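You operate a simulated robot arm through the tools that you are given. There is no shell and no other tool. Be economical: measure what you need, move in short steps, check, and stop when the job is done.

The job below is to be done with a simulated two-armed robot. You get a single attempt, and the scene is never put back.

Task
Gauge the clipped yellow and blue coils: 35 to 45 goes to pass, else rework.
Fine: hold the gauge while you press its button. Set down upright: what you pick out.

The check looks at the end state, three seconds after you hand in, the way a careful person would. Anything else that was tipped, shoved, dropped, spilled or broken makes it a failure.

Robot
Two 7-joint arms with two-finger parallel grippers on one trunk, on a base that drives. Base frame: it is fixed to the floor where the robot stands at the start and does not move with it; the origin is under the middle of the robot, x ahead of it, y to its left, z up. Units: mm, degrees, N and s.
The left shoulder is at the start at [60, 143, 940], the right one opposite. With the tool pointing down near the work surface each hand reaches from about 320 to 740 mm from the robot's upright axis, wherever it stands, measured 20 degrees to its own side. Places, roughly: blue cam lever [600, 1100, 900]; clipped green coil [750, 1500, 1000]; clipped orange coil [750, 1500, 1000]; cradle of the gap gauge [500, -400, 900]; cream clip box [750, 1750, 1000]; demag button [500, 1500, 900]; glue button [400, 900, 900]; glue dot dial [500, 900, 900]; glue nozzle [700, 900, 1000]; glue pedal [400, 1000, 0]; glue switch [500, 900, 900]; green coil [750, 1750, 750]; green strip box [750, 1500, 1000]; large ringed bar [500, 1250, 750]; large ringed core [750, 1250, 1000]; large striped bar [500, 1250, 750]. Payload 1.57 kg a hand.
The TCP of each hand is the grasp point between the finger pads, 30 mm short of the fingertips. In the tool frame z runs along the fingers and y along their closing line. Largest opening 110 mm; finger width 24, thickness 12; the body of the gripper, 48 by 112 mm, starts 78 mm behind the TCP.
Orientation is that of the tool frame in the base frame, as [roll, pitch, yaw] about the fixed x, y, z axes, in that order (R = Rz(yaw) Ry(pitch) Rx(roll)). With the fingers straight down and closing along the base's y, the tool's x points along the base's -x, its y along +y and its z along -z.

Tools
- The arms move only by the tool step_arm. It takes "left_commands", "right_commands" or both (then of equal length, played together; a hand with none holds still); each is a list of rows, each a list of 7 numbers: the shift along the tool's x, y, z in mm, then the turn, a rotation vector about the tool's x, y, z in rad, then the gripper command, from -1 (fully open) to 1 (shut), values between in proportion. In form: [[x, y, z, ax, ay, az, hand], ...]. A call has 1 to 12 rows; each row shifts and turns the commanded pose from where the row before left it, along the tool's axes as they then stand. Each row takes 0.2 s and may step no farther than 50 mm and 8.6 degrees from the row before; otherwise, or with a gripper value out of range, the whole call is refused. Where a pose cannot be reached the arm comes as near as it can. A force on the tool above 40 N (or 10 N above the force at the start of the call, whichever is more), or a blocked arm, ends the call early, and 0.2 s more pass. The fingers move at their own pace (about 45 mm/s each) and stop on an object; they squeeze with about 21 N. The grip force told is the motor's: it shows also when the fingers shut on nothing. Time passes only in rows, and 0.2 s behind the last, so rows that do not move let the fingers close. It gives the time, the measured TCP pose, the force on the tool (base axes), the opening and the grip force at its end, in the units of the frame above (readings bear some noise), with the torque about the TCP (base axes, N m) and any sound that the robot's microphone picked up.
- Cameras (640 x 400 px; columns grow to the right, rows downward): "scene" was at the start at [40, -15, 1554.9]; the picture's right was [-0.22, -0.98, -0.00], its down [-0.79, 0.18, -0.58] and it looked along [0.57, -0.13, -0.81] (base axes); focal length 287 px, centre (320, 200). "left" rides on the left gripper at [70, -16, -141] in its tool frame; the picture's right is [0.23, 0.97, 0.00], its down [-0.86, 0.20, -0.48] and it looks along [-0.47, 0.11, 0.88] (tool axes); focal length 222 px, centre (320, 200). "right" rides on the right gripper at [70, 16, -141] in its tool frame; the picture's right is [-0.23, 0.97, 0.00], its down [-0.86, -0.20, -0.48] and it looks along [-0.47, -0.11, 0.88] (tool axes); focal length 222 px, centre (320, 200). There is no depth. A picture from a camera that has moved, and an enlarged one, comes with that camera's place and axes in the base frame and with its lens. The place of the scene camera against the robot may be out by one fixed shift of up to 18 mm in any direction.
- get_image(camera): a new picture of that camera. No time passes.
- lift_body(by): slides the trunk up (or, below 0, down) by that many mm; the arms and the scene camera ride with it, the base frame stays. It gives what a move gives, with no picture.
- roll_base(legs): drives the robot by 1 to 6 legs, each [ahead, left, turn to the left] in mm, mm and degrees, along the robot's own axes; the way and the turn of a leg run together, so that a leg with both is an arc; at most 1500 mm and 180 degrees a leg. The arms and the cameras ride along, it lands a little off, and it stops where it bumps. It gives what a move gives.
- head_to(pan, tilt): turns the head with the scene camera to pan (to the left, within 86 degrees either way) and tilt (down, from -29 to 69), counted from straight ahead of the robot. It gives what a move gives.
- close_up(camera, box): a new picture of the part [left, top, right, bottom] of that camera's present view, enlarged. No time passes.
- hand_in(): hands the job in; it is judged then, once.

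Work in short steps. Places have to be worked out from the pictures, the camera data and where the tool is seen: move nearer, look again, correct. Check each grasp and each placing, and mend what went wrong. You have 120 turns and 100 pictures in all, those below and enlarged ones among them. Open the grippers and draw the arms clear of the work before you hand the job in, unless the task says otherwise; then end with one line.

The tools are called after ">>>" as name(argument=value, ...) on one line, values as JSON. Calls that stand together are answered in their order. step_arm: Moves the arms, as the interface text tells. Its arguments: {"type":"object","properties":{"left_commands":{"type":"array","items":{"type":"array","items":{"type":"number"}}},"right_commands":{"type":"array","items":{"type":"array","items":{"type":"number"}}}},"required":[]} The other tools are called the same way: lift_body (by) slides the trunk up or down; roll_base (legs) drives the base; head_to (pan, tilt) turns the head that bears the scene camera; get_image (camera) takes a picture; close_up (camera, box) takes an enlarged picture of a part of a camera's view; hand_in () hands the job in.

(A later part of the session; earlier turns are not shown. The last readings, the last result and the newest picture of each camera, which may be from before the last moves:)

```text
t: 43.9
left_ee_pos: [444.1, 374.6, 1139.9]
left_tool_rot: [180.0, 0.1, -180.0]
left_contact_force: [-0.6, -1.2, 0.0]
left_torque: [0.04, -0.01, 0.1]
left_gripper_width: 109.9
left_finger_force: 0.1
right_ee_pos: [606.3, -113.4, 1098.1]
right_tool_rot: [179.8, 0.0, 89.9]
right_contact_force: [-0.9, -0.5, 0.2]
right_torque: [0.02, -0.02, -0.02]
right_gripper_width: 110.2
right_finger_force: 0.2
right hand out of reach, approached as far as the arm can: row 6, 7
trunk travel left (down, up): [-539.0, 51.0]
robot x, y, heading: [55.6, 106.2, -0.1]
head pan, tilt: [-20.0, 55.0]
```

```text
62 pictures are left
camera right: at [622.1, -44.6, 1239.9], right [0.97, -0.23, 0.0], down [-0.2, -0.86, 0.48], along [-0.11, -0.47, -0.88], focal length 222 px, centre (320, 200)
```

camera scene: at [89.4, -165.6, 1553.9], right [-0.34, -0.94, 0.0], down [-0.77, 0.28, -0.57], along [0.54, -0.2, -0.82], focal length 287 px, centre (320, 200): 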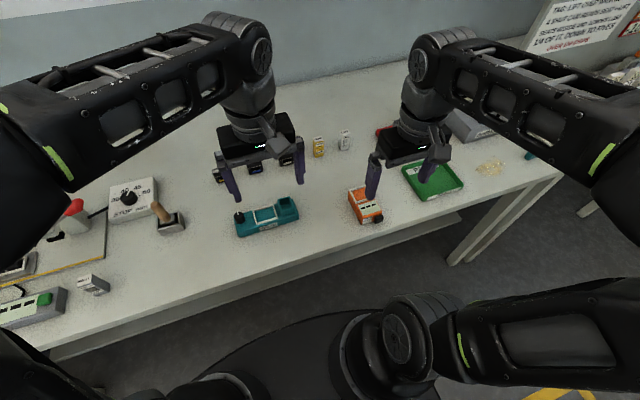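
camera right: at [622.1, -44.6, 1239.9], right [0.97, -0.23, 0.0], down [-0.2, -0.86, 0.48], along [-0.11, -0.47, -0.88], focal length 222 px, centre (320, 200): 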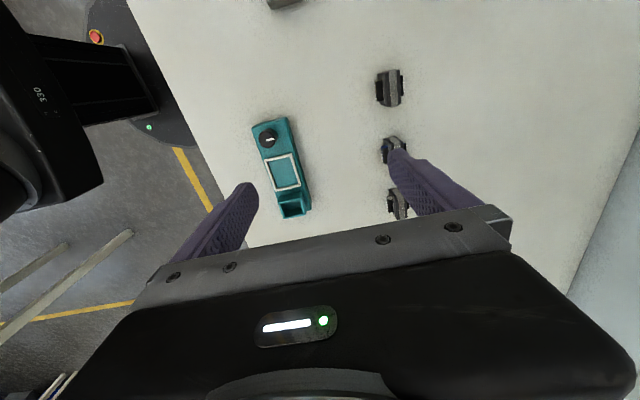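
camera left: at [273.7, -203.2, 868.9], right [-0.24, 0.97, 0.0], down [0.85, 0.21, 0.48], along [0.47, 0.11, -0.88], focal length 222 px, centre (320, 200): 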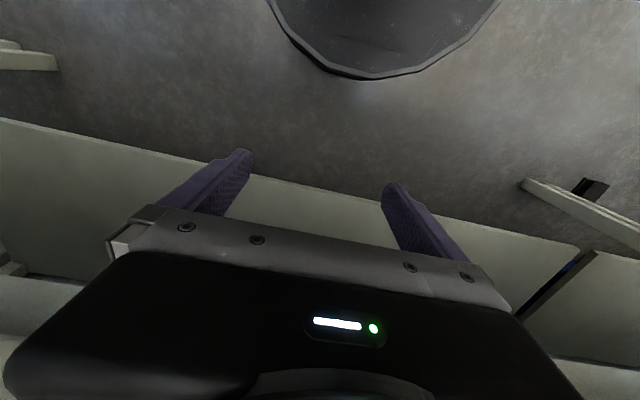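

Too high for that reach; yellow reads about (702, −75). I lower 90 mm and advance, then look again.

>>> step_arm(right_commands=[[0, 0, 45, 0, 0, 0, -1], [0, 0, 45, 0, 0, 0, -1], [12, 25, 0, 0, 0, 0, -1], [12, 25, 0, 0, 0, 0, -1], [14, 25, 0, 0, 0, 0, -1], [0, 0, 0, 0, 0, 0, -1]])

>>> get_image(camera="right")

```text
t: 45.2
left_ee_pos: [443.9, 373.3, 1139.1]
left_tool_rot: [179.9, 0.1, 179.9]
left_contact_force: [-0.1, 0.1, 0.0]
left_torque: [-0.01, 0.02, 0.02]
left_gripper_width: 109.8
left_finger_force: 0.1
right_ee_pos: [677.6, -79.5, 1009.4]
right_tool_rot: [180.0, -0.1, 89.8]
right_contact_force: [1.1, 0.0, -0.2]
right_torque: [0.04, -0.01, 0.03]
right_gripper_width: 110.0
right_finger_force: 0.0
trunk travel left (down, up): [-539.0, 51.0]
robot x, y, heading: [52.5, 106.8, -0.2]
head pan, tilt: [-20.0, 55.0]
```

```text
61 pictures are left
camera right: at [695.2, -9.3, 1150.8], right [0.97, -0.23, 0.0], down [-0.2, -0.86, 0.48], along [-0.11, -0.47, -0.88], focal length 222 px, centre (320, 200)
```

right: 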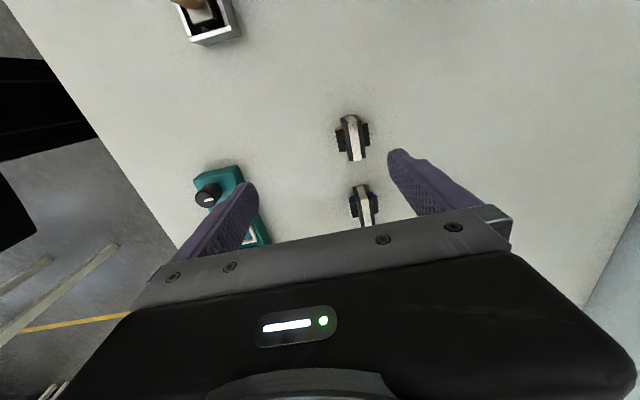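

>>> close_up(camera="right", box=[310, 100, 410, 240])

>>> close_up(camera="scene", box=[180, 80, 420, 230])

```text
2.86 times, centred on (360, 170) of right
camera zoom: at [695.2, -9.3, 1150.8], right [0.97, -0.23, 0.0], down [-0.2, -0.86, 0.48], along [-0.11, -0.47, -0.88], focal length 635 px, centre (206, 286)
```

zoom: 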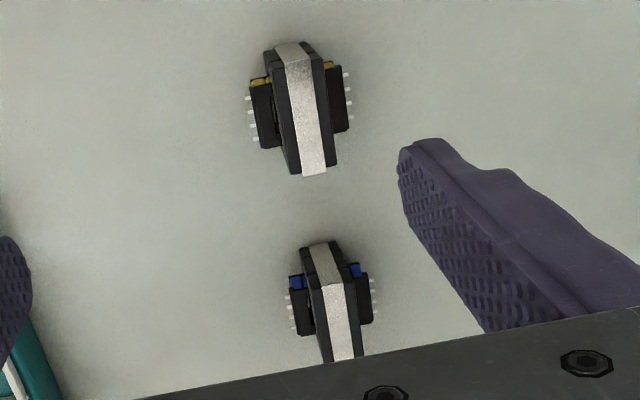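

```text
2.67 times, centred on (300, 155) of scene
camera zoom: at [89.2, 82.2, 1553.9], right [-0.34, -0.94, 0.0], down [-0.77, 0.28, -0.57], along [0.54, -0.2, -0.82], focal length 764 px, centre (373, 320)
```

zoom: 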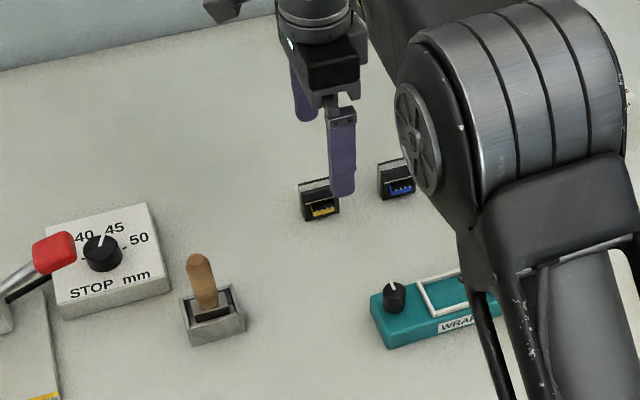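

The coils are core halves banded together with the bobbin sticking out in ±x, so they should be gripped across y (banded sides). I yaw the right hand back and centre it near (712, −70).

>>> step_arm(right_commands=[[3, 8, 0, 0, 0, -0.1428, -1], [0, 0, 0, 0, 0, -0.1428, -1], [0, 0, 0, 0, 0, -0.1428, -1], [0, 0, 0, 0, 0, -0.1428, -1], [0, 0, 0, 0, 0, -0.1428, -1], [0, 0, 0, 0, 0, -0.1428, -0.6], [0, 0, 0, 0, 0, -0.1428, -0.6], [0, 0, 0, 0, 0, -0.1428, -0.6], [0, 0, 0, 0, 0, -0.1428, -0.6], [0, 0, 0, 0, 0, -0.1428, -0.6], [0, 0, 0, 0, 0, -0.1428, -0.6], [0, 0, 0, 0, 0, 0, -0.6]])

>>> get_image(camera="right")

```text
t: 47.9
left_ee_pos: [444.4, 374.5, 1138.5]
left_tool_rot: [-179.9, 0.1, 179.9]
left_contact_force: [0.0, -1.5, -0.3]
left_torque: [-0.01, 0.02, 0.0]
left_gripper_width: 110.0
left_finger_force: 0.0
right_ee_pos: [690.4, -73.1, 1011.8]
right_tool_rot: [179.9, 0.0, -179.9]
right_contact_force: [-0.9, -0.6, 0.2]
right_torque: [-0.02, 0.03, -0.03]
right_gripper_width: 87.9
right_finger_force: 0.0
trunk travel left (down, up): [-539.0, 51.0]
robot x, y, heading: [53.8, 105.9, -0.1]
head pan, tilt: [-20.0, 55.0]
```

```text
58 pictures are left
camera right: at [620.3, -56.5, 1153.2], right [0.23, 0.97, 0.0], down [0.86, -0.2, 0.48], along [0.47, -0.11, -0.88], focal length 222 px, centre (320, 200)
```

right: 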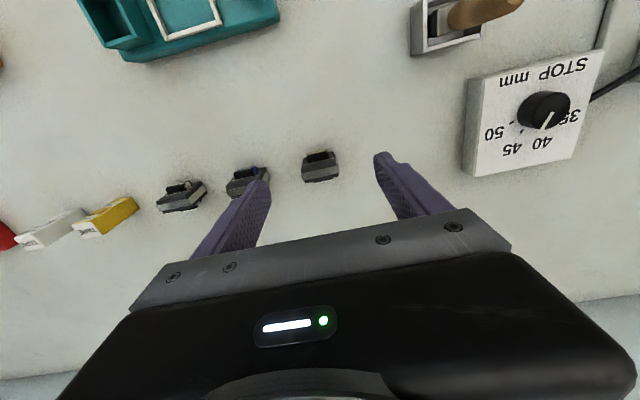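

>>> close_up(camera="right", box=[280, 130, 360, 200])

```text
5.71 times, centred on (320, 165) of right
camera zoom: at [620.3, -56.5, 1153.2], right [0.23, 0.97, 0.0], down [0.86, -0.2, 0.48], along [0.47, -0.11, -0.88], focal length 1269 px, centre (320, 400)
```

zoom: 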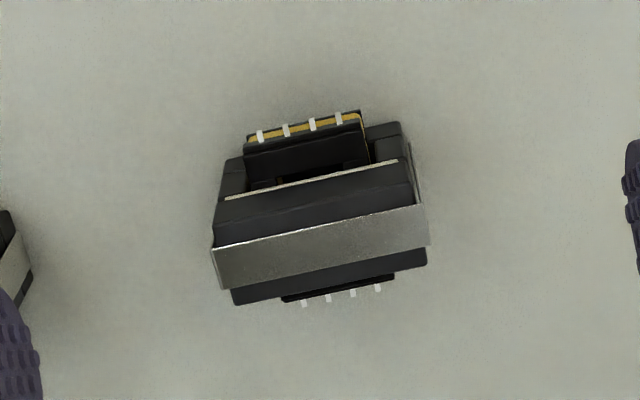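

Coil top centre is about (706, −77), nicely square. I shift 16 mm ahead, 4 mm right and descend to z≈945 between, then check the picture.

>>> step_arm(right_commands=[[-8, -2, 0, 0, 0, 0, -0.6], [-8, -2, 0, 0, 0, 0, -0.6], [0, 0, 30, 0, 0, 0, -0.6], [0, 0, 30, 0, 0, 0, -0.6], [0, 0, 0, 0, 0, 0, -0.6]])

>>> get_image(camera="right")

>>> close_up(camera="scene", box=[240, 90, 380, 180])

```text
t: 49.0
left_ee_pos: [444.2, 374.3, 1138.3]
left_tool_rot: [-179.8, 0.0, 179.9]
left_contact_force: [0.4, 0.0, 0.6]
left_torque: [0.02, -0.03, 0.0]
left_gripper_width: 109.6
left_finger_force: 0.0
right_ee_pos: [699.4, -72.5, 953.7]
right_tool_rot: [-179.9, 0.0, 179.9]
right_contact_force: [-0.2, 0.1, 0.2]
right_torque: [0.02, -0.03, 0.01]
right_gripper_width: 88.2
right_finger_force: 0.2
right hand out of reach, approached as far as the arm can: row 2
trunk travel left (down, up): [-539.0, 51.0]
robot x, y, heading: [50.4, 103.6, 0.2]
head pan, tilt: [-20.0, 55.0]
```

```text
56 pictures are left
camera right: at [628.6, -55.6, 1094.0], right [0.23, 0.97, 0.0], down [0.85, -0.2, 0.48], along [0.47, -0.11, -0.88], focal length 222 px, centre (320, 200)
```

right: 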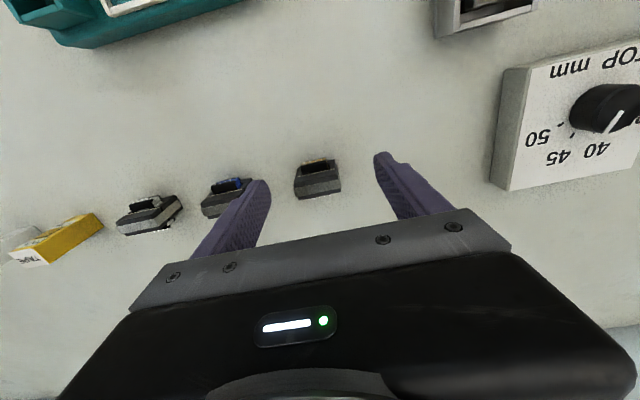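

```text
4.44 times, centred on (310, 135) of scene
camera zoom: at [89.6, 82.4, 1553.9], right [-0.34, -0.94, 0.0], down [-0.77, 0.28, -0.57], along [0.54, -0.2, -0.82], focal length 1274 px, centre (364, 489)
```

zoom: 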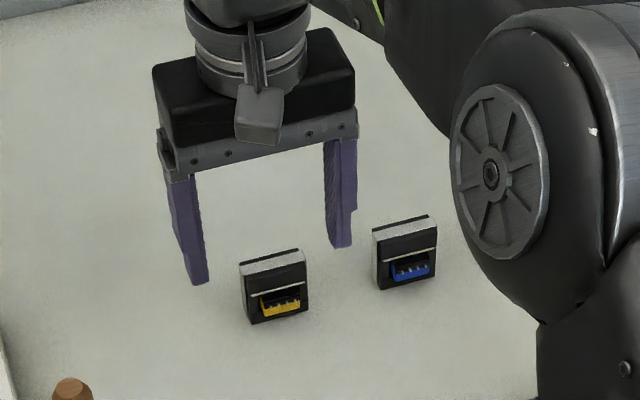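

Well aligned laterally; needs ~4 mm more ahead. I descend to about z 926 (fingertips ≈896) and check.

>>> step_arm(right_commands=[[0, 0, 12, 0, 0, 0, -0.6], [-4, 0, 12, 0, 0, 0, -0.6], [0, 0, 2, 0, 0, 0, -0.6], [0, 0, 0, 0, 0, 0, -0.6]])

>>> close_up(camera="right", box=[220, 120, 420, 245])

>>> close_up(camera="scene", box=[250, 110, 360, 180])

```text
t: 50.0
left_ee_pos: [444.8, 374.7, 1138.9]
left_tool_rot: [-180.0, 0.1, 179.9]
left_contact_force: [0.1, -0.2, 0.0]
left_torque: [-0.03, 0.01, 0.0]
left_gripper_width: 109.9
left_finger_force: 0.1
right_ee_pos: [702.3, -74.9, 927.1]
right_tool_rot: [180.0, 0.0, 179.9]
right_contact_force: [0.1, 0.1, -0.3]
right_torque: [0.03, 0.03, -0.04]
right_gripper_width: 88.1
right_finger_force: 0.1
trunk travel left (down, up): [-539.0, 51.0]
robot x, y, heading: [55.4, 108.2, 0.1]
head pan, tilt: [-20.0, 55.0]
```

```text
3.20 times, centred on (320, 182) of right
camera zoom: at [632.2, -57.5, 1068.2], right [0.23, 0.97, 0.0], down [0.85, -0.2, 0.48], along [0.47, -0.11, -0.88], focal length 711 px, centre (320, 256)
```

zoom: 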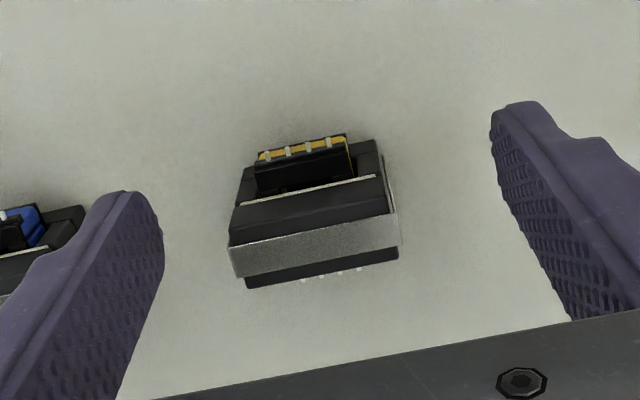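

```text
5.71 times, centred on (305, 145) of scene
camera zoom: at [89.8, 82.4, 1553.9], right [-0.34, -0.94, 0.0], down [-0.77, 0.28, -0.57], along [0.54, -0.2, -0.82], focal length 1638 px, centre (406, 514)
```

zoom: 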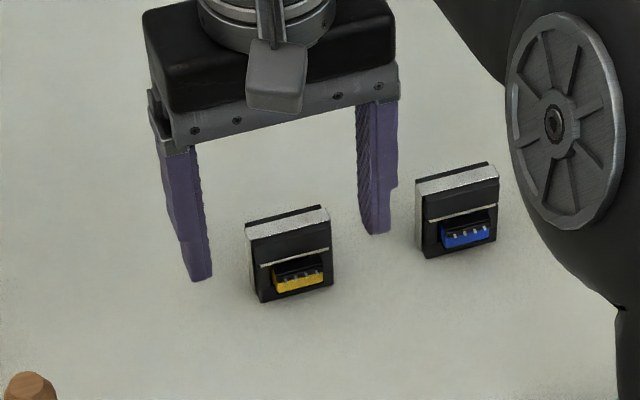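

Aligned within ~2 mm and the tips are well below the coil's top. I close here.

>>> step_arm(right_commands=[[-1, -1, 0, 0, 0, 0, 0.2], [0, 0, 0, 0, 0, 0, 1], [0, 0, 0, 0, 0, 0, 1], [0, 0, 0, 0, 0, 0, 1], [0, 0, 0, 0, 0, 0, 1], [0, 0, 0, 0, 0, 0, 1]])

>>> close_up(camera="right", box=[220, 120, 420, 245])

>>> close_up(camera="scene", box=[250, 110, 360, 180])

```text
t: 51.5
left_ee_pos: [443.7, 374.9, 1138.3]
left_tool_rot: [-179.9, 0.1, 179.8]
left_contact_force: [-0.4, 0.0, 0.0]
left_torque: [-0.01, -0.03, 0.02]
left_gripper_width: 110.1
left_finger_force: 0.1
right_ee_pos: [704.6, -75.7, 925.9]
right_tool_rot: [180.0, -0.1, 179.9]
right_contact_force: [-0.6, 1.0, 0.1]
right_torque: [-0.01, 0.0, 0.02]
right_gripper_width: 0.2
right_finger_force: 18.9
trunk travel left (down, up): [-539.0, 51.0]
robot x, y, heading: [53.8, 105.0, -0.2]
head pan, tilt: [-20.0, 55.0]
```

```text
3.20 times, centred on (320, 182) of right
camera zoom: at [633.6, -59.2, 1067.7], right [0.23, 0.97, 0.0], down [0.85, -0.2, 0.48], along [0.47, -0.11, -0.88], focal length 711 px, centre (320, 256)
```

zoom: 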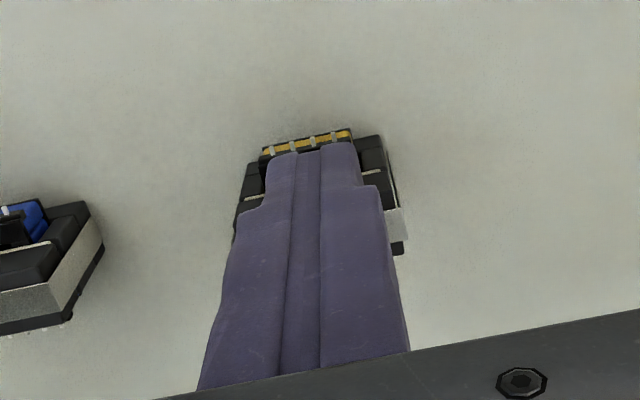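

```text
5.71 times, centred on (305, 145) of scene
camera zoom: at [89.7, 82.4, 1553.9], right [-0.34, -0.94, 0.0], down [-0.77, 0.28, -0.57], along [0.54, -0.2, -0.82], focal length 1638 px, centre (406, 514)
```

zoom: 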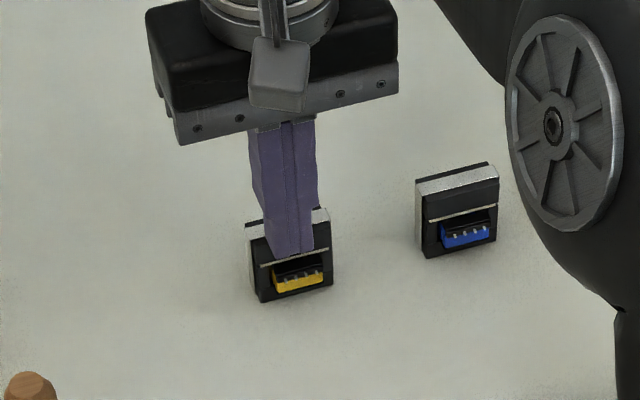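

The fingers closed on nothing: triangulating the two hand views, the coil's top is lower (z≈898) and further ahead (x≈719); the bench is near z 855. I raise, open, move ahead 15 mm and look again.

>>> step_arm(right_commands=[[0, 0, -20, 0, 0, 0, 1], [0, 0, 0, 0, 0, 0, -0.6], [0, 0, 0, 0, 0, 0, -0.6], [0, 0, 0, 0, 0, 0, -0.6], [0, 0, 0, 0, 0, 0, -0.6], [-8, 0, 0, 0, 0, 0, -0.6], [-7, 0, 0, 0, 0, 0, -0.6], [0, 0, 0, 0, 0, 0, -0.6]])

>>> close_up(camera="right", box=[220, 120, 420, 245])

```text
t: 53.2
left_ee_pos: [443.8, 374.7, 1139.5]
left_tool_rot: [-179.9, 0.1, 180.0]
left_contact_force: [0.8, 0.7, 0.6]
left_torque: [-0.02, -0.02, 0.03]
left_gripper_width: 110.2
left_finger_force: 0.0
right_ee_pos: [718.6, -76.2, 946.8]
right_tool_rot: [-179.9, 0.1, 179.8]
right_contact_force: [-0.5, -0.1, -0.3]
right_torque: [-0.04, -0.04, 0.02]
right_gripper_width: 87.9
right_finger_force: 0.0
trunk travel left (down, up): [-539.0, 51.0]
robot x, y, heading: [52.8, 107.2, -0.2]
head pan, tilt: [-20.0, 55.0]
```

```text
3.20 times, centred on (320, 182) of right
camera zoom: at [648.4, -59.8, 1087.7], right [0.23, 0.97, 0.0], down [0.85, -0.2, 0.48], along [0.47, -0.11, -0.88], focal length 711 px, centre (320, 256)
```

zoom: 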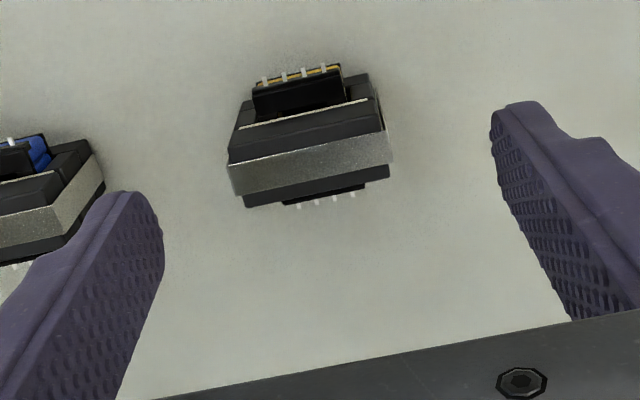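

Triangulated again: the coil top is at about (718.5, −79, 900), directly below the hand now. I shift 3 mm right, descend to z≈896 in steps and look.

>>> step_arm(right_commands=[[0, -3, 10, 0, 0, 0, -0.6], [0, 0, 15, 0, 0, 0, -0.6], [0, 0, 15, 0, 0, 0, -0.6], [0, 0, 10, 0, 0, 0, -0.6], [0, 0, 0, 0, 0, 0, -0.6]])

>>> close_up(camera="right", box=[220, 120, 420, 245])

```text
t: 54.5
left_ee_pos: [443.0, 374.6, 1139.9]
left_tool_rot: [-180.0, 0.2, 179.9]
left_contact_force: [-0.1, 0.2, 0.2]
left_torque: [0.01, 0.0, 0.0]
left_gripper_width: 109.9
left_finger_force: 0.0
right_ee_pos: [718.1, -80.0, 896.5]
right_tool_rot: [180.0, -0.1, 179.9]
right_contact_force: [-0.5, -0.8, 0.5]
right_torque: [-0.01, 0.0, 0.01]
right_gripper_width: 88.2
right_finger_force: 0.1
trunk travel left (down, up): [-539.0, 51.0]
robot x, y, heading: [55.6, 107.6, 0.1]
head pan, tilt: [-20.0, 55.0]
```

```text
3.20 times, centred on (320, 182) of right
camera zoom: at [649.5, -63.4, 1037.2], right [0.23, 0.97, 0.0], down [0.85, -0.2, 0.48], along [0.47, -0.11, -0.88], focal length 711 px, centre (320, 256)
```

zoom: 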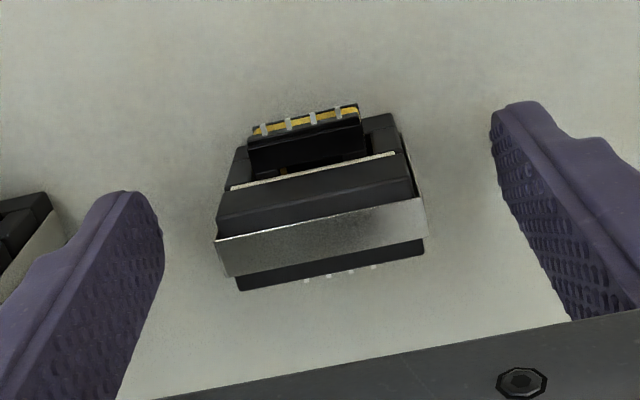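

The band centre is at the TCP now and the width matches ~45 mm. Closing.

>>> step_arm(right_commands=[[0, 0, 0, 0, 0, 0, 1], [0, 0, 0, 0, 0, 0, 1], [0, 0, 0, 0, 0, 0, 1], [0, 0, 0, 0, 0, 0, 1]])

>>> close_up(camera="right", box=[220, 120, 420, 245])

```text
t: 55.5
left_ee_pos: [444.0, 374.2, 1139.2]
left_tool_rot: [-179.8, 0.2, 179.9]
left_contact_force: [-0.8, 0.6, -0.1]
left_torque: [0.02, 0.01, 0.0]
left_gripper_width: 110.1
left_finger_force: 0.1
right_ee_pos: [718.7, -80.4, 895.5]
right_tool_rot: [-180.0, 0.0, -180.0]
right_contact_force: [1.2, -0.3, 0.0]
right_torque: [0.02, 0.0, -0.02]
right_gripper_width: 43.5
right_finger_force: 20.9
trunk travel left (down, up): [-539.0, 51.0]
robot x, y, heading: [53.5, 105.0, -0.1]
head pan, tilt: [-20.0, 55.0]
```

```text
3.20 times, centred on (320, 182) of right
camera zoom: at [649.6, -63.3, 1037.4], right [0.23, 0.97, 0.0], down [0.85, -0.2, 0.48], along [0.47, -0.11, -0.88], focal length 711 px, centre (320, 256)
```

zoom: 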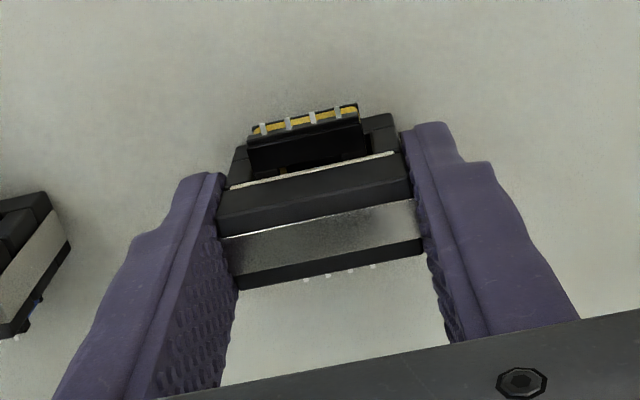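

Gripped (43.5 mm). I lift, draw back toward the robot, then drive right so the gauge is in comfortable reach.

>>> step_arm(right_commands=[[0, 0, -20, 0, 0, 0, 1], [0, 0, -40, 0, 0, 0, 1], [0, 0, -40, 0, 0, 0, 1], [40, 0, 0, 0, 0, 0, 1], [40, 0, 0, 0, 0, 0, 1], [40, 0, 0, 0, 0, 0, 1], [40, 0, 0, 0, 0, 0, 1], [40, 0, 0, 0, 0, 0, 1], [20, 0, 0, 0, 0, 0, 1]])

>>> roll_base(legs=[[0, -355, 0]])

>>> get_image(camera="right")

>>> get_image(camera="scene")

```text
t: 57.5
left_ee_pos: [443.3, 374.7, 1139.1]
left_tool_rot: [-180.0, 0.1, 179.9]
left_contact_force: [0.7, -0.4, 1.1]
left_torque: [0.02, 0.02, -0.02]
left_gripper_width: 110.0
left_finger_force: 0.0
right_ee_pos: [497.4, -77.2, 986.7]
right_tool_rot: [-180.0, 0.0, 179.9]
right_contact_force: [1.0, 0.3, -1.5]
right_torque: [0.02, 0.01, 0.02]
right_gripper_width: 43.6
right_finger_force: 20.6
right hand out of reach, approached as far as the arm can: row 3
trunk travel left (down, up): [-539.0, 51.0]
robot x, y, heading: [55.1, 106.5, 0.0]
head pan, tilt: [-20.0, 55.0]
```

```text
t: 59.7
left_ee_pos: [443.9, 19.6, 1139.6]
left_tool_rot: [-180.0, 0.1, 179.4]
left_contact_force: [-0.7, -0.4, 0.2]
left_torque: [0.02, 0.01, -0.02]
left_gripper_width: 110.0
left_finger_force: 0.1
right_ee_pos: [494.9, -433.2, 986.9]
right_tool_rot: [179.8, 0.0, 179.3]
right_contact_force: [0.2, -0.4, -1.8]
right_torque: [0.01, 0.02, -0.01]
right_gripper_width: 43.7
right_finger_force: 21.1
trunk travel left (down, up): [-539.0, 51.0]
robot x, y, heading: [52.6, -249.1, -0.6]
head pan, tilt: [-20.0, 55.0]
```

```text
47 pictures are left
camera right: at [424.5, -416.7, 1128.4], right [0.24, 0.97, 0.0], down [0.85, -0.21, 0.48], along [0.46, -0.11, -0.88], focal length 222 px, centre (320, 200)
```

right: 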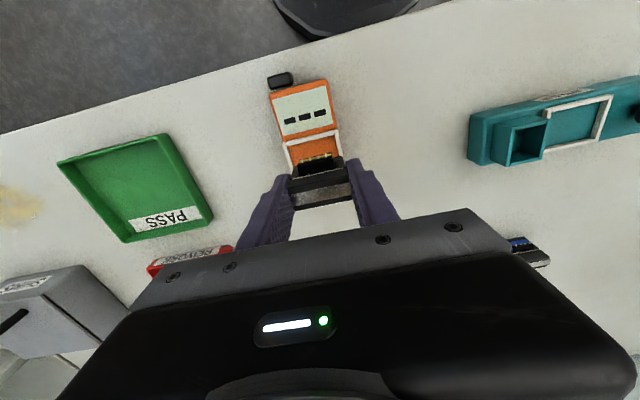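

```text
46 pictures are left
camera scene: at [87.5, -270.6, 1553.8], right [-0.35, -0.94, 0.0], down [-0.77, 0.29, -0.57], along [0.54, -0.2, -0.82], focal length 287 px, centre (320, 200)
```

scene: 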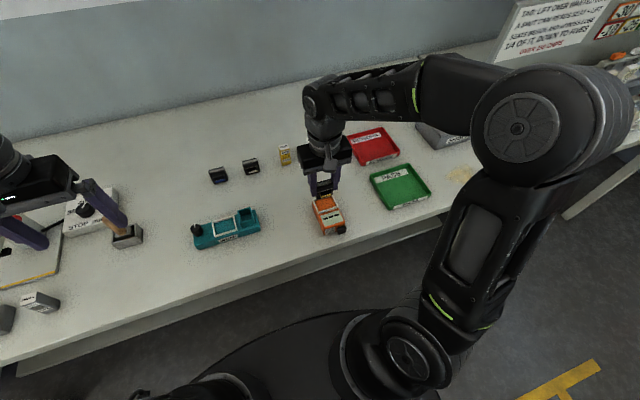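

>>> close_up(camera="right", box=[250, 60, 410, 220])

>>> close_up(camera="scene", box=[290, 150, 370, 245])

```text
2.50 times, centred on (330, 140) of right
camera zoom: at [424.5, -416.7, 1128.4], right [0.24, 0.97, 0.0], down [0.85, -0.21, 0.48], along [0.46, -0.11, -0.88], focal length 555 px, centre (295, 350)
```

zoom: 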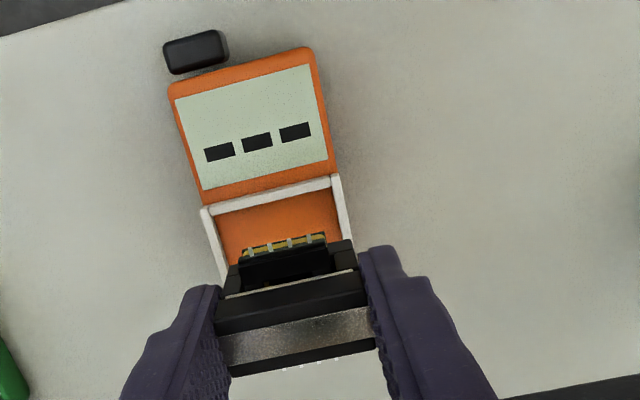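

```text
4.21 times, centred on (330, 198) of scene
camera zoom: at [87.5, -270.6, 1553.8], right [-0.35, -0.94, 0.0], down [-0.77, 0.29, -0.57], along [0.54, -0.2, -0.82], focal length 1207 px, centre (278, 210)
```

zoom: 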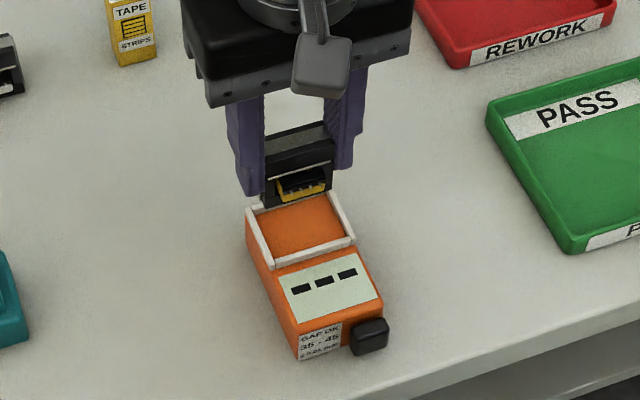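

The frame centre works out at about (501, −440). I move over it, descend to z≈935 and check before touching down.

>>> step_arm(right_commands=[[-6, -6.5, 0, 0, 0, 0, 1], [0, 0, 26, 0, 0, 0, 1], [0, 0, 26, 0, 0, 0, 1], [0, 0, 0, 0, 0, 0, 1]])

>>> close_up(camera="right", box=[250, 60, 410, 220])

>>> close_up(camera="scene", box=[290, 160, 370, 220])

```text
t: 60.7
left_ee_pos: [444.2, 19.9, 1138.9]
left_tool_rot: [-179.8, 0.1, 179.6]
left_contact_force: [-0.6, 0.5, 0.6]
left_torque: [-0.02, 0.01, 0.0]
left_gripper_width: 109.8
left_finger_force: 0.1
right_ee_pos: [501.2, -440.6, 935.3]
right_tool_rot: [180.0, 0.1, 179.5]
right_contact_force: [0.2, -0.5, 3.6]
right_torque: [-0.04, 0.01, 0.02]
right_gripper_width: 43.7
right_finger_force: 21.0
trunk travel left (down, up): [-539.0, 51.0]
robot x, y, heading: [50.9, -245.8, -0.5]
head pan, tilt: [-20.0, 55.0]
```

```text
2.50 times, centred on (330, 140) of right
camera zoom: at [431.2, -421.8, 1077.1], right [0.24, 0.97, 0.0], down [0.85, -0.21, 0.48], along [0.47, -0.11, -0.88], focal length 555 px, centre (295, 350)
```

zoom: 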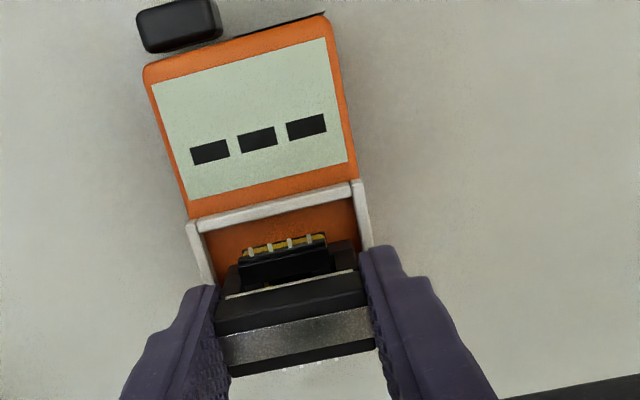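

```text
6.67 times, centred on (330, 190) of scene
camera zoom: at [87.2, -269.3, 1554.0], right [-0.35, -0.94, 0.0], down [-0.77, 0.29, -0.57], along [0.54, -0.2, -0.82], focal length 1911 px, centre (253, 267)
```

zoom: 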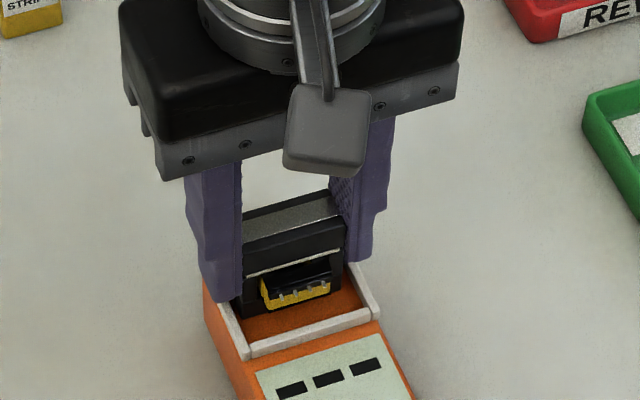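

A slight upward contact (~5 N) already, and rescaled stereo suggests the gauge top is higher (z≈900), putting its frame centre near x≈493. I lift 10, come back 8 mm, and lower gently again.

>>> step_arm(right_commands=[[0, 0, -10, 0, 0, 0, 1], [8, 1, 0, 0, 0, 0, 1], [0, 0, 5, 0, 0, 0, 1], [0, 0, 2, 0, 0, 0, 1], [0, 0, 0, 0, 0, 0, 1]])

>>> close_up(camera="scene", box=[290, 160, 370, 220])

```text
t: 61.9
left_ee_pos: [444.7, 19.9, 1139.1]
left_tool_rot: [-179.8, 0.1, 179.6]
left_contact_force: [-0.5, 0.3, -0.4]
left_torque: [0.0, 0.0, 0.01]
left_gripper_width: 110.0
left_finger_force: 0.1
right_ee_pos: [492.6, -440.1, 938.1]
right_tool_rot: [-180.0, 0.0, 179.3]
right_contact_force: [0.1, 0.4, -0.6]
right_torque: [0.03, -0.01, 0.01]
right_gripper_width: 43.4
right_finger_force: 20.7
trunk travel left (down, up): [-539.0, 51.0]
robot x, y, heading: [55.1, -247.6, -0.6]
head pan, tilt: [-20.0, 55.0]
```

```text
6.67 times, centred on (330, 190) of scene
camera zoom: at [87.6, -269.5, 1553.9], right [-0.35, -0.94, 0.0], down [-0.77, 0.29, -0.57], along [0.54, -0.2, -0.82], focal length 1911 px, centre (253, 267)
```

zoom: 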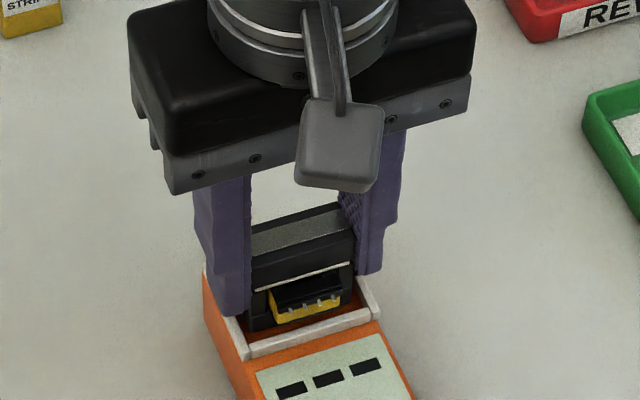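

Now the coil looks central in the cradle. I lower in 1.5 mm steps watching the force.

>>> step_arm(right_commands=[[0, 0, 1.5, 0, 0, 0, 1], [0, 0, 1, 0, 0, 0, 1], [0, 0, 0, 0, 0, 0, 1]])

```text
t: 62.7
left_ee_pos: [445.4, 20.9, 1140.1]
left_tool_rot: [-179.8, 0.1, 179.5]
left_contact_force: [-0.3, -0.2, 0.2]
left_torque: [-0.01, -0.04, -0.02]
left_gripper_width: 109.8
left_finger_force: 0.2
right_ee_pos: [492.7, -439.0, 935.0]
right_tool_rot: [180.0, 0.0, 179.4]
right_contact_force: [-0.8, -0.2, -2.5]
right_torque: [0.01, 0.01, -0.01]
right_gripper_width: 43.4
right_finger_force: 21.3
trunk travel left (down, up): [-539.0, 51.0]
robot x, y, heading: [50.2, -245.4, -0.5]
head pan, tilt: [-20.0, 55.0]
```

No contact at 935 now (earlier it had touched the back rail). Continue lowering.

>>> step_arm(right_commands=[[0, 0, 1.5, 0, 0, 0, 1], [0, 0, 1, 0, 0, 0, 1], [0, 0, 0, 0, 0, 0, 1]])

```text
t: 63.5
left_ee_pos: [442.7, 19.0, 1139.3]
left_tool_rot: [-179.9, 0.1, 179.5]
left_contact_force: [-0.7, 0.9, 0.9]
left_torque: [0.02, 0.01, 0.0]
left_gripper_width: 110.1
left_finger_force: 0.1
right_ee_pos: [493.3, -437.5, 933.3]
right_tool_rot: [180.0, 0.2, 179.5]
right_contact_force: [0.4, -3.8, 17.7]
right_torque: [-0.13, -0.07, 0.0]
right_gripper_width: 43.9
right_finger_force: 21.2
trunk travel left (down, up): [-539.0, 51.0]
robot x, y, heading: [54.1, -250.1, -0.6]
head pan, tilt: [-20.0, 55.0]
```

Contact at z 933 (17.7 N). I check whether it's the floor or a rail before releasing.

>>> close_up(camera="scene", box=[300, 175, 360, 220])

>>> close_up(camera="right", box=[250, 90, 390, 220])

```text
8.89 times, centred on (330, 198) of scene
camera zoom: at [86.1, -269.4, 1554.0], right [-0.35, -0.94, 0.0], down [-0.77, 0.29, -0.57], along [0.54, -0.2, -0.82], focal length 2548 px, centre (231, 222)
```

zoom: 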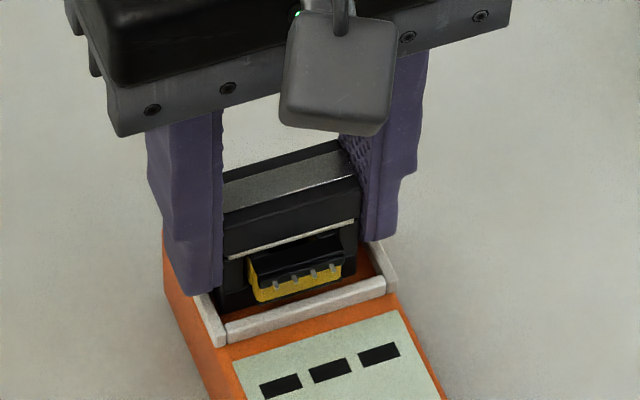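

```text
3.08 times, centred on (320, 155) of right
camera zoom: at [422.5, -421.1, 1075.0], right [0.24, 0.97, 0.0], down [0.85, -0.21, 0.48], along [0.47, -0.11, -0.88], focal length 684 px, centre (320, 338)
```

zoom: 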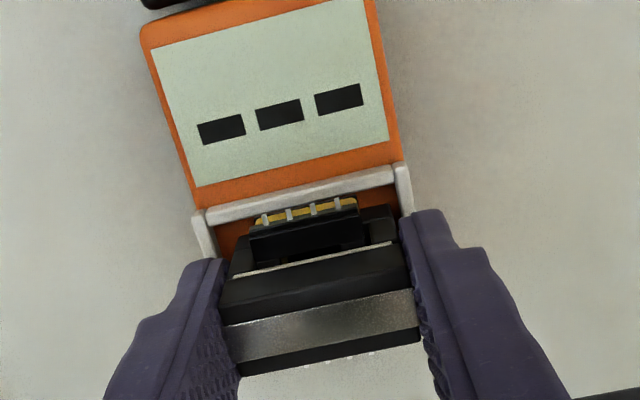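

The coil is riding on the +y rail side; there's a gap on the −y side. I lift 5, shift 3 mm to −y, and lower again.

>>> step_arm(right_commands=[[0, 0, -5, 0, 0, 0, 1], [0, -4, 0, 0, 0, 0, 1], [0, 0, 3, 0, 0, 0, 1], [0, 0, 1.5, 0, 0, 0, 1], [0, 0, 0, 0, 0, 0, 1]])

```text
t: 64.7
left_ee_pos: [444.5, 20.6, 1138.0]
left_tool_rot: [-179.9, 0.2, 179.5]
left_contact_force: [-1.0, 0.2, 0.1]
left_torque: [-0.04, 0.02, -0.03]
left_gripper_width: 109.8
left_finger_force: 0.1
right_ee_pos: [491.8, -443.0, 932.9]
right_tool_rot: [-179.9, -0.1, 179.5]
right_contact_force: [-0.4, 0.2, 0.8]
right_torque: [0.0, -0.06, 0.02]
right_gripper_width: 43.5
right_finger_force: 21.0
trunk travel left (down, up): [-539.0, 51.0]
robot x, y, heading: [50.3, -248.6, -0.5]
head pan, tilt: [-20.0, 55.0]
```

>>> step_arm(right_commands=[[0, 0, 1, 0, 0, 0, 1], [0, 0, 1, 0, 0, 0, 1], [0, 0, 0, 0, 0, 0, 1]])

>>> close_up(camera="scene", box=[300, 175, 360, 220])

```text
t: 65.5
left_ee_pos: [443.5, 20.6, 1140.8]
left_tool_rot: [-179.9, 0.2, 179.4]
left_contact_force: [-1.0, 0.5, 0.2]
left_torque: [-0.01, 0.02, 0.05]
left_gripper_width: 110.0
left_finger_force: 0.0
right_ee_pos: [492.5, -442.7, 933.1]
right_tool_rot: [179.9, 0.1, 179.5]
right_contact_force: [-2.2, -0.1, 17.4]
right_torque: [-0.01, 0.04, 0.0]
right_gripper_width: 43.4
right_finger_force: 20.9
trunk travel left (down, up): [-539.0, 51.0]
robot x, y, heading: [50.7, -243.6, -0.3]
head pan, tilt: [-20.0, 55.0]
```

```text
8.89 times, centred on (330, 198) of scene
camera zoom: at [85.7, -268.9, 1554.1], right [-0.35, -0.94, 0.0], down [-0.77, 0.29, -0.57], along [0.54, -0.2, -0.82], focal length 2548 px, centre (231, 222)
```

zoom: 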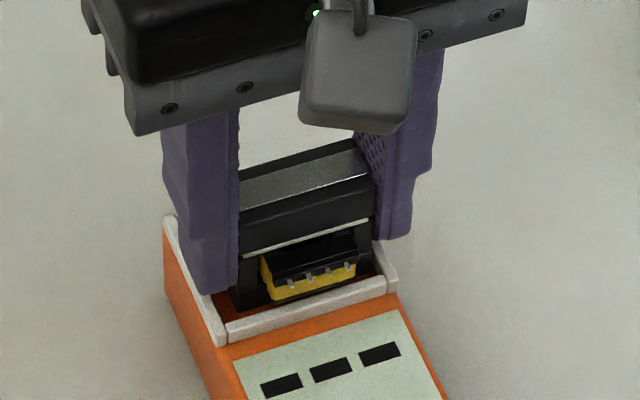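

Symmetric contact at 933 now: it's the floor. I ease up 1 mm, re-centre 2 mm to +y, then open.

>>> step_arm(right_commands=[[0, 1.5, -1.5, 0, 0, 0, 1], [0, 0, 0, 0, 0, 0, 1], [0, 0, 0, 0, 0, 0, -0.2], [0, 0, 0, 0, 0, 0, -0.2], [0, 0, 0, 0, 0, 0, -0.2], [0, 0, 0, 0, 0, 0, -0.2]])

>>> close_up(camera="scene", box=[300, 175, 360, 220])

```text
t: 66.9
left_ee_pos: [443.3, 20.2, 1139.1]
left_tool_rot: [-179.9, 0.1, 179.6]
left_contact_force: [-0.9, -0.4, 0.3]
left_torque: [0.01, -0.01, 0.02]
left_gripper_width: 110.1
left_finger_force: 0.1
right_ee_pos: [491.5, -441.7, 932.2]
right_tool_rot: [-180.0, 0.0, 179.4]
right_contact_force: [0.5, -0.3, -0.5]
right_torque: [0.0, 0.0, -0.02]
right_gripper_width: 66.2
right_finger_force: 0.0
trunk travel left (down, up): [-539.0, 51.0]
robot x, y, heading: [49.1, -243.2, -0.5]
head pan, tilt: [-20.0, 55.0]
```

```text
8.89 times, centred on (330, 198) of scene
camera zoom: at [87.3, -269.3, 1553.9], right [-0.35, -0.94, 0.0], down [-0.77, 0.29, -0.57], along [0.54, -0.2, -0.82], focal length 2548 px, centre (231, 222)
```

zoom: 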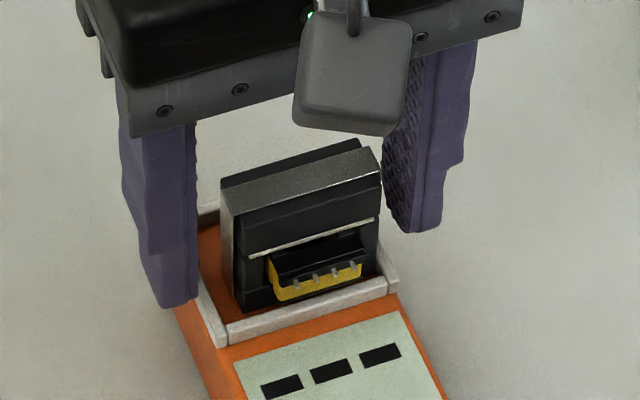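

Coil stands in the cradle, released. Plan: the right hand holds the gauge by its sides (fingers straddling), the left presses the button. I raise the right hand and shift the base ~150 mm right so both arms reach.

>>> step_arm(right_commands=[[0, 0, -40, 0, 0, 0, -0.2], [0, 0, -40, 0, 0, 0, -0.2], [0, 0, -30, 0, 0, 0, -0.2], [0, 0, 0, 0, 0, 0, -0.2]])

>>> roll_base(legs=[[0, -150, 0.5]])

>>> step_arm(right_commands=[[0, 40, 0, 0, 0, 0, -0.2], [0, 40, 0, 0, 0, 0, -0.2], [0, 40, 0, 0, 0, 0, -0.2], [0, 30, 0, 0, 0, 0, -0.2], [0, 0, 0, 0, 0, 0, -0.2]])

>>> get_image(camera="right")

```text
t: 67.9
left_ee_pos: [444.7, 20.1, 1138.0]
left_tool_rot: [-179.9, 0.1, 179.5]
left_contact_force: [0.3, -0.8, 0.2]
left_torque: [0.01, -0.03, 0.0]
left_gripper_width: 110.2
left_finger_force: 0.1
right_ee_pos: [492.5, -439.7, 1043.6]
right_tool_rot: [-179.9, 0.0, 179.5]
right_contact_force: [-0.2, 0.6, -0.4]
right_torque: [0.0, 0.03, 0.03]
right_gripper_width: 65.9
right_finger_force: 0.0
trunk travel left (down, up): [-539.0, 51.0]
robot x, y, heading: [48.6, -245.2, -0.6]
head pan, tilt: [-20.0, 55.0]
```

```text
t: 69.3
left_ee_pos: [440.0, -130.0, 1139.5]
left_tool_rot: [-180.0, 0.1, -179.9]
left_contact_force: [0.4, -1.1, -0.2]
left_torque: [0.06, 0.02, 0.0]
left_gripper_width: 109.8
left_finger_force: 0.1
right_ee_pos: [493.9, -589.4, 1042.2]
right_tool_rot: [-180.0, 0.0, 180.0]
right_contact_force: [-0.5, -0.1, 0.6]
right_torque: [0.0, 0.02, -0.02]
right_gripper_width: 66.0
right_finger_force: 0.0
trunk travel left (down, up): [-539.0, 51.0]
robot x, y, heading: [49.4, -401.1, -0.1]
head pan, tilt: [-20.0, 55.0]
```

```text
t: 70.5
left_ee_pos: [440.2, -128.9, 1138.9]
left_tool_rot: [-179.9, 0.1, -179.9]
left_contact_force: [0.4, -0.1, 0.0]
left_torque: [-0.01, -0.02, 0.04]
left_gripper_width: 110.0
left_finger_force: 0.1
right_ee_pos: [495.4, -437.6, 1044.0]
right_tool_rot: [-180.0, 0.1, -179.9]
right_contact_force: [-0.2, 0.4, 0.2]
right_torque: [0.0, 0.02, 0.0]
right_gripper_width: 66.0
right_finger_force: 0.1
trunk travel left (down, up): [-539.0, 51.0]
robot x, y, heading: [53.8, -398.7, 0.2]
head pan, tilt: [-20.0, 55.0]
```

```text
36 pictures are left
camera right: at [424.7, -420.6, 1186.2], right [0.23, 0.97, 0.0], down [0.86, -0.2, 0.48], along [0.47, -0.11, -0.88], focal length 222 px, centre (320, 200)
```

right: 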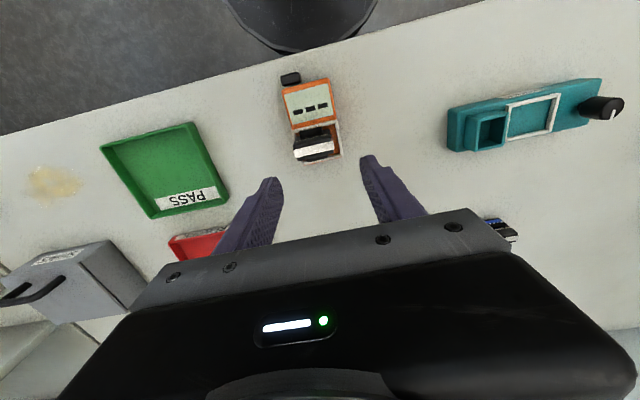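

Now the right hand descends straddling the gauge and coil (opening ~80 mm), to tips ≈875, then closes on the gauge's sides.

>>> step_arm(right_commands=[[2, -2.5, 0, 0, 0, 0, -0.45], [0, 0, 40, 0, 0, 0, -0.45], [0, 0, 40, 0, 0, 0, -0.45], [0, 0, 30, 0, 0, 0, -0.45], [0, 0, 20, 0, 0, 0, -0.45], [0, 0, 9, 0, 0, 0, -0.45], [0, 0, 0, 0, 0, 0, -0.45]])

>>> get_image(camera="scene")

```text
t: 72.1
left_ee_pos: [440.6, -129.5, 1140.0]
left_tool_rot: [-179.9, 0.1, -180.0]
left_contact_force: [1.5, 1.3, 0.4]
left_torque: [0.0, 0.01, -0.03]
left_gripper_width: 110.0
left_finger_force: 0.1
right_ee_pos: [490.4, -438.9, 903.0]
right_tool_rot: [-180.0, 0.0, -180.0]
right_contact_force: [-0.3, -0.7, -0.5]
right_torque: [0.02, 0.02, 0.01]
right_gripper_width: 79.7
right_finger_force: 0.1
trunk travel left (down, up): [-539.0, 51.0]
robot x, y, heading: [51.1, -397.2, -0.3]
head pan, tilt: [-20.0, 55.0]
```

```text
35 pictures are left
camera scene: at [86.9, -422.0, 1553.9], right [-0.34, -0.94, 0.0], down [-0.77, 0.28, -0.57], along [0.54, -0.2, -0.82], focal length 287 px, centre (320, 200)
```

scene: 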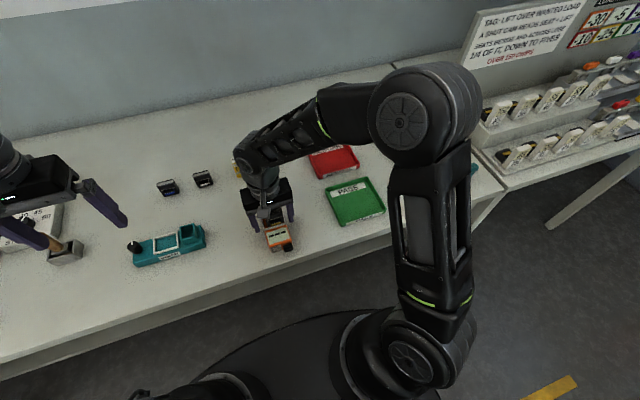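

Fingers straddle correctly. I close the right hand on the gauge sides, while the left closes its fingers, draws back and tilts 45° forward.

>>> step_arm(right_commands=[[0, 0, 0, 0, 0, 0, 0.1], [0, 0, 0, 0, 0, 0, 0.2], [0, 0, 0, 0, 0, 0, 1], [0, 0, 0, 0, 0, 0, 1], [0, 0, 0, 0, 0, 0, 1], [0, 0, 0, 0, 0, 0, 1], [0, 0, 0, 0, 0, 0, 1], [0, 0, 0, 0, 0, 0, 1]], left_commands=[[40, 0, 0, 0, 0, 0, 1], [40, 0, 0, 0, 0, 0, 1], [0, 0, 0, 0, -0.131, 0, 1], [0, 0, 0, 0, -0.131, 0, 1], [0, 0, 0, 0, -0.131, 0, 1], [0, 0, 0, 0, -0.131, 0, 1], [0, 0, 0, 0, -0.131, 0, 1], [0, 0, 0, 0, -0.131, 0, 1]])

```text
t: 73.5
left_ee_pos: [387.8, -219.9, 1128.5]
left_tool_rot: [-163.0, 29.5, 168.3]
left_contact_force: [-0.7, -0.2, 0.4]
left_torque: [-0.04, -0.01, -0.01]
left_gripper_width: 0.1
left_finger_force: 5.5
left hand out of reach, approached as far as the arm can: row 2, 6
right_ee_pos: [492.7, -440.4, 902.9]
right_tool_rot: [180.0, 0.1, -179.9]
right_contact_force: [-0.6, 0.2, 2.8]
right_torque: [0.16, -0.06, 0.05]
right_gripper_width: 59.9
right_finger_force: 20.8
trunk travel left (down, up): [-539.0, 51.0]
robot x, y, heading: [49.2, -398.0, -0.1]
head pan, tilt: [-20.0, 55.0]
stopped in row 6 (left hand): the arm was blocked; the commanded pose is now the measured one
```

Gauge held (59.9 mm). The left arm ran to a limit at that height; I lower it straight down 180 mm, where it has more freedom.

>>> step_arm(left_commands=[[22, 11.4, 37.4, 0, 0, 0, 1], [22, 11.4, 37.4, 0, 0, 0, 1], [22, 11.4, 37.4, 0, 0, 0, 1], [22, 11.4, 37.4, 0, 0, 0, 1]])

>>> get_image(camera="scene")

```text
t: 74.2
left_ee_pos: [395.7, -262.8, 1056.1]
left_tool_rot: [-163.9, 32.5, 158.8]
left_contact_force: [-0.5, 0.4, 0.4]
left_torque: [-0.01, -0.01, 0.01]
left_gripper_width: 0.1
left_finger_force: 21.2
left hand out of reach, approached as far as the arm can: row 2, 3
right_ee_pos: [493.0, -439.6, 904.4]
right_tool_rot: [-179.9, 0.1, 179.9]
right_contact_force: [3.0, -0.3, 4.7]
right_torque: [0.09, 0.37, 0.0]
right_gripper_width: 59.7
right_finger_force: 20.9
trunk travel left (down, up): [-539.0, 51.0]
robot x, y, heading: [52.9, -399.7, 0.1]
head pan, tilt: [-20.0, 55.0]
stopped in row 3 (left hand): the arm was blocked; the commanded pose is now the measured one
```

```text
34 pictures are left
camera scene: at [86.7, -421.9, 1554.0], right [-0.34, -0.94, 0.0], down [-0.77, 0.28, -0.57], along [0.54, -0.2, -0.82], focal length 287 px, centre (320, 200)
```

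scene: 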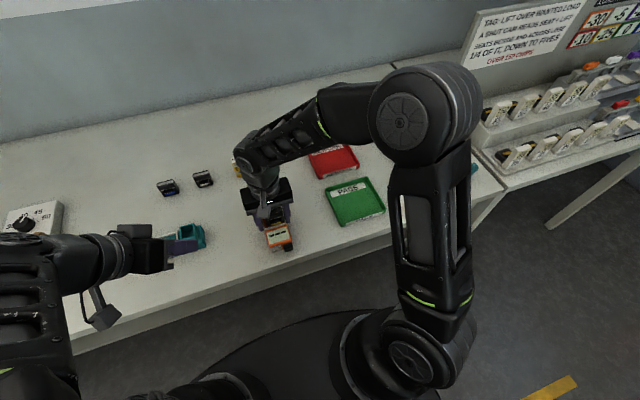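

The left hand now points down, slightly forward and right — adequate for pushing the button with the closed fingertips from the front. I translate it back and down first.

>>> step_arm(left_commands=[[30, 2.7, 25.6, 0, 0, 0, 1], [30, 2.7, 25.6, 0, 0, 0, 1], [30, 2.7, 25.6, 0, 0, 0, 1], [30, 2.7, 25.6, 0, 0, 0, 1]])

```text
t: 75.2
left_ee_pos: [439.8, -236.1, 950.5]
left_tool_rot: [-163.9, 32.4, 158.8]
left_contact_force: [-0.1, -0.1, 0.0]
left_torque: [-0.02, -0.02, 0.01]
left_gripper_width: 0.2
left_finger_force: 21.1
left hand out of reach, approached as far as the arm can: row 1, 2, 3, 4
right_ee_pos: [491.7, -441.3, 903.9]
right_tool_rot: [180.0, 0.0, 180.0]
right_contact_force: [3.3, -0.5, 9.3]
right_torque: [-0.36, 0.38, -0.09]
right_gripper_width: 59.9
right_finger_force: 21.2
trunk travel left (down, up): [-539.0, 51.0]
robot x, y, heading: [47.3, -396.9, 0.1]
head pan, tilt: [-20.0, 55.0]
```

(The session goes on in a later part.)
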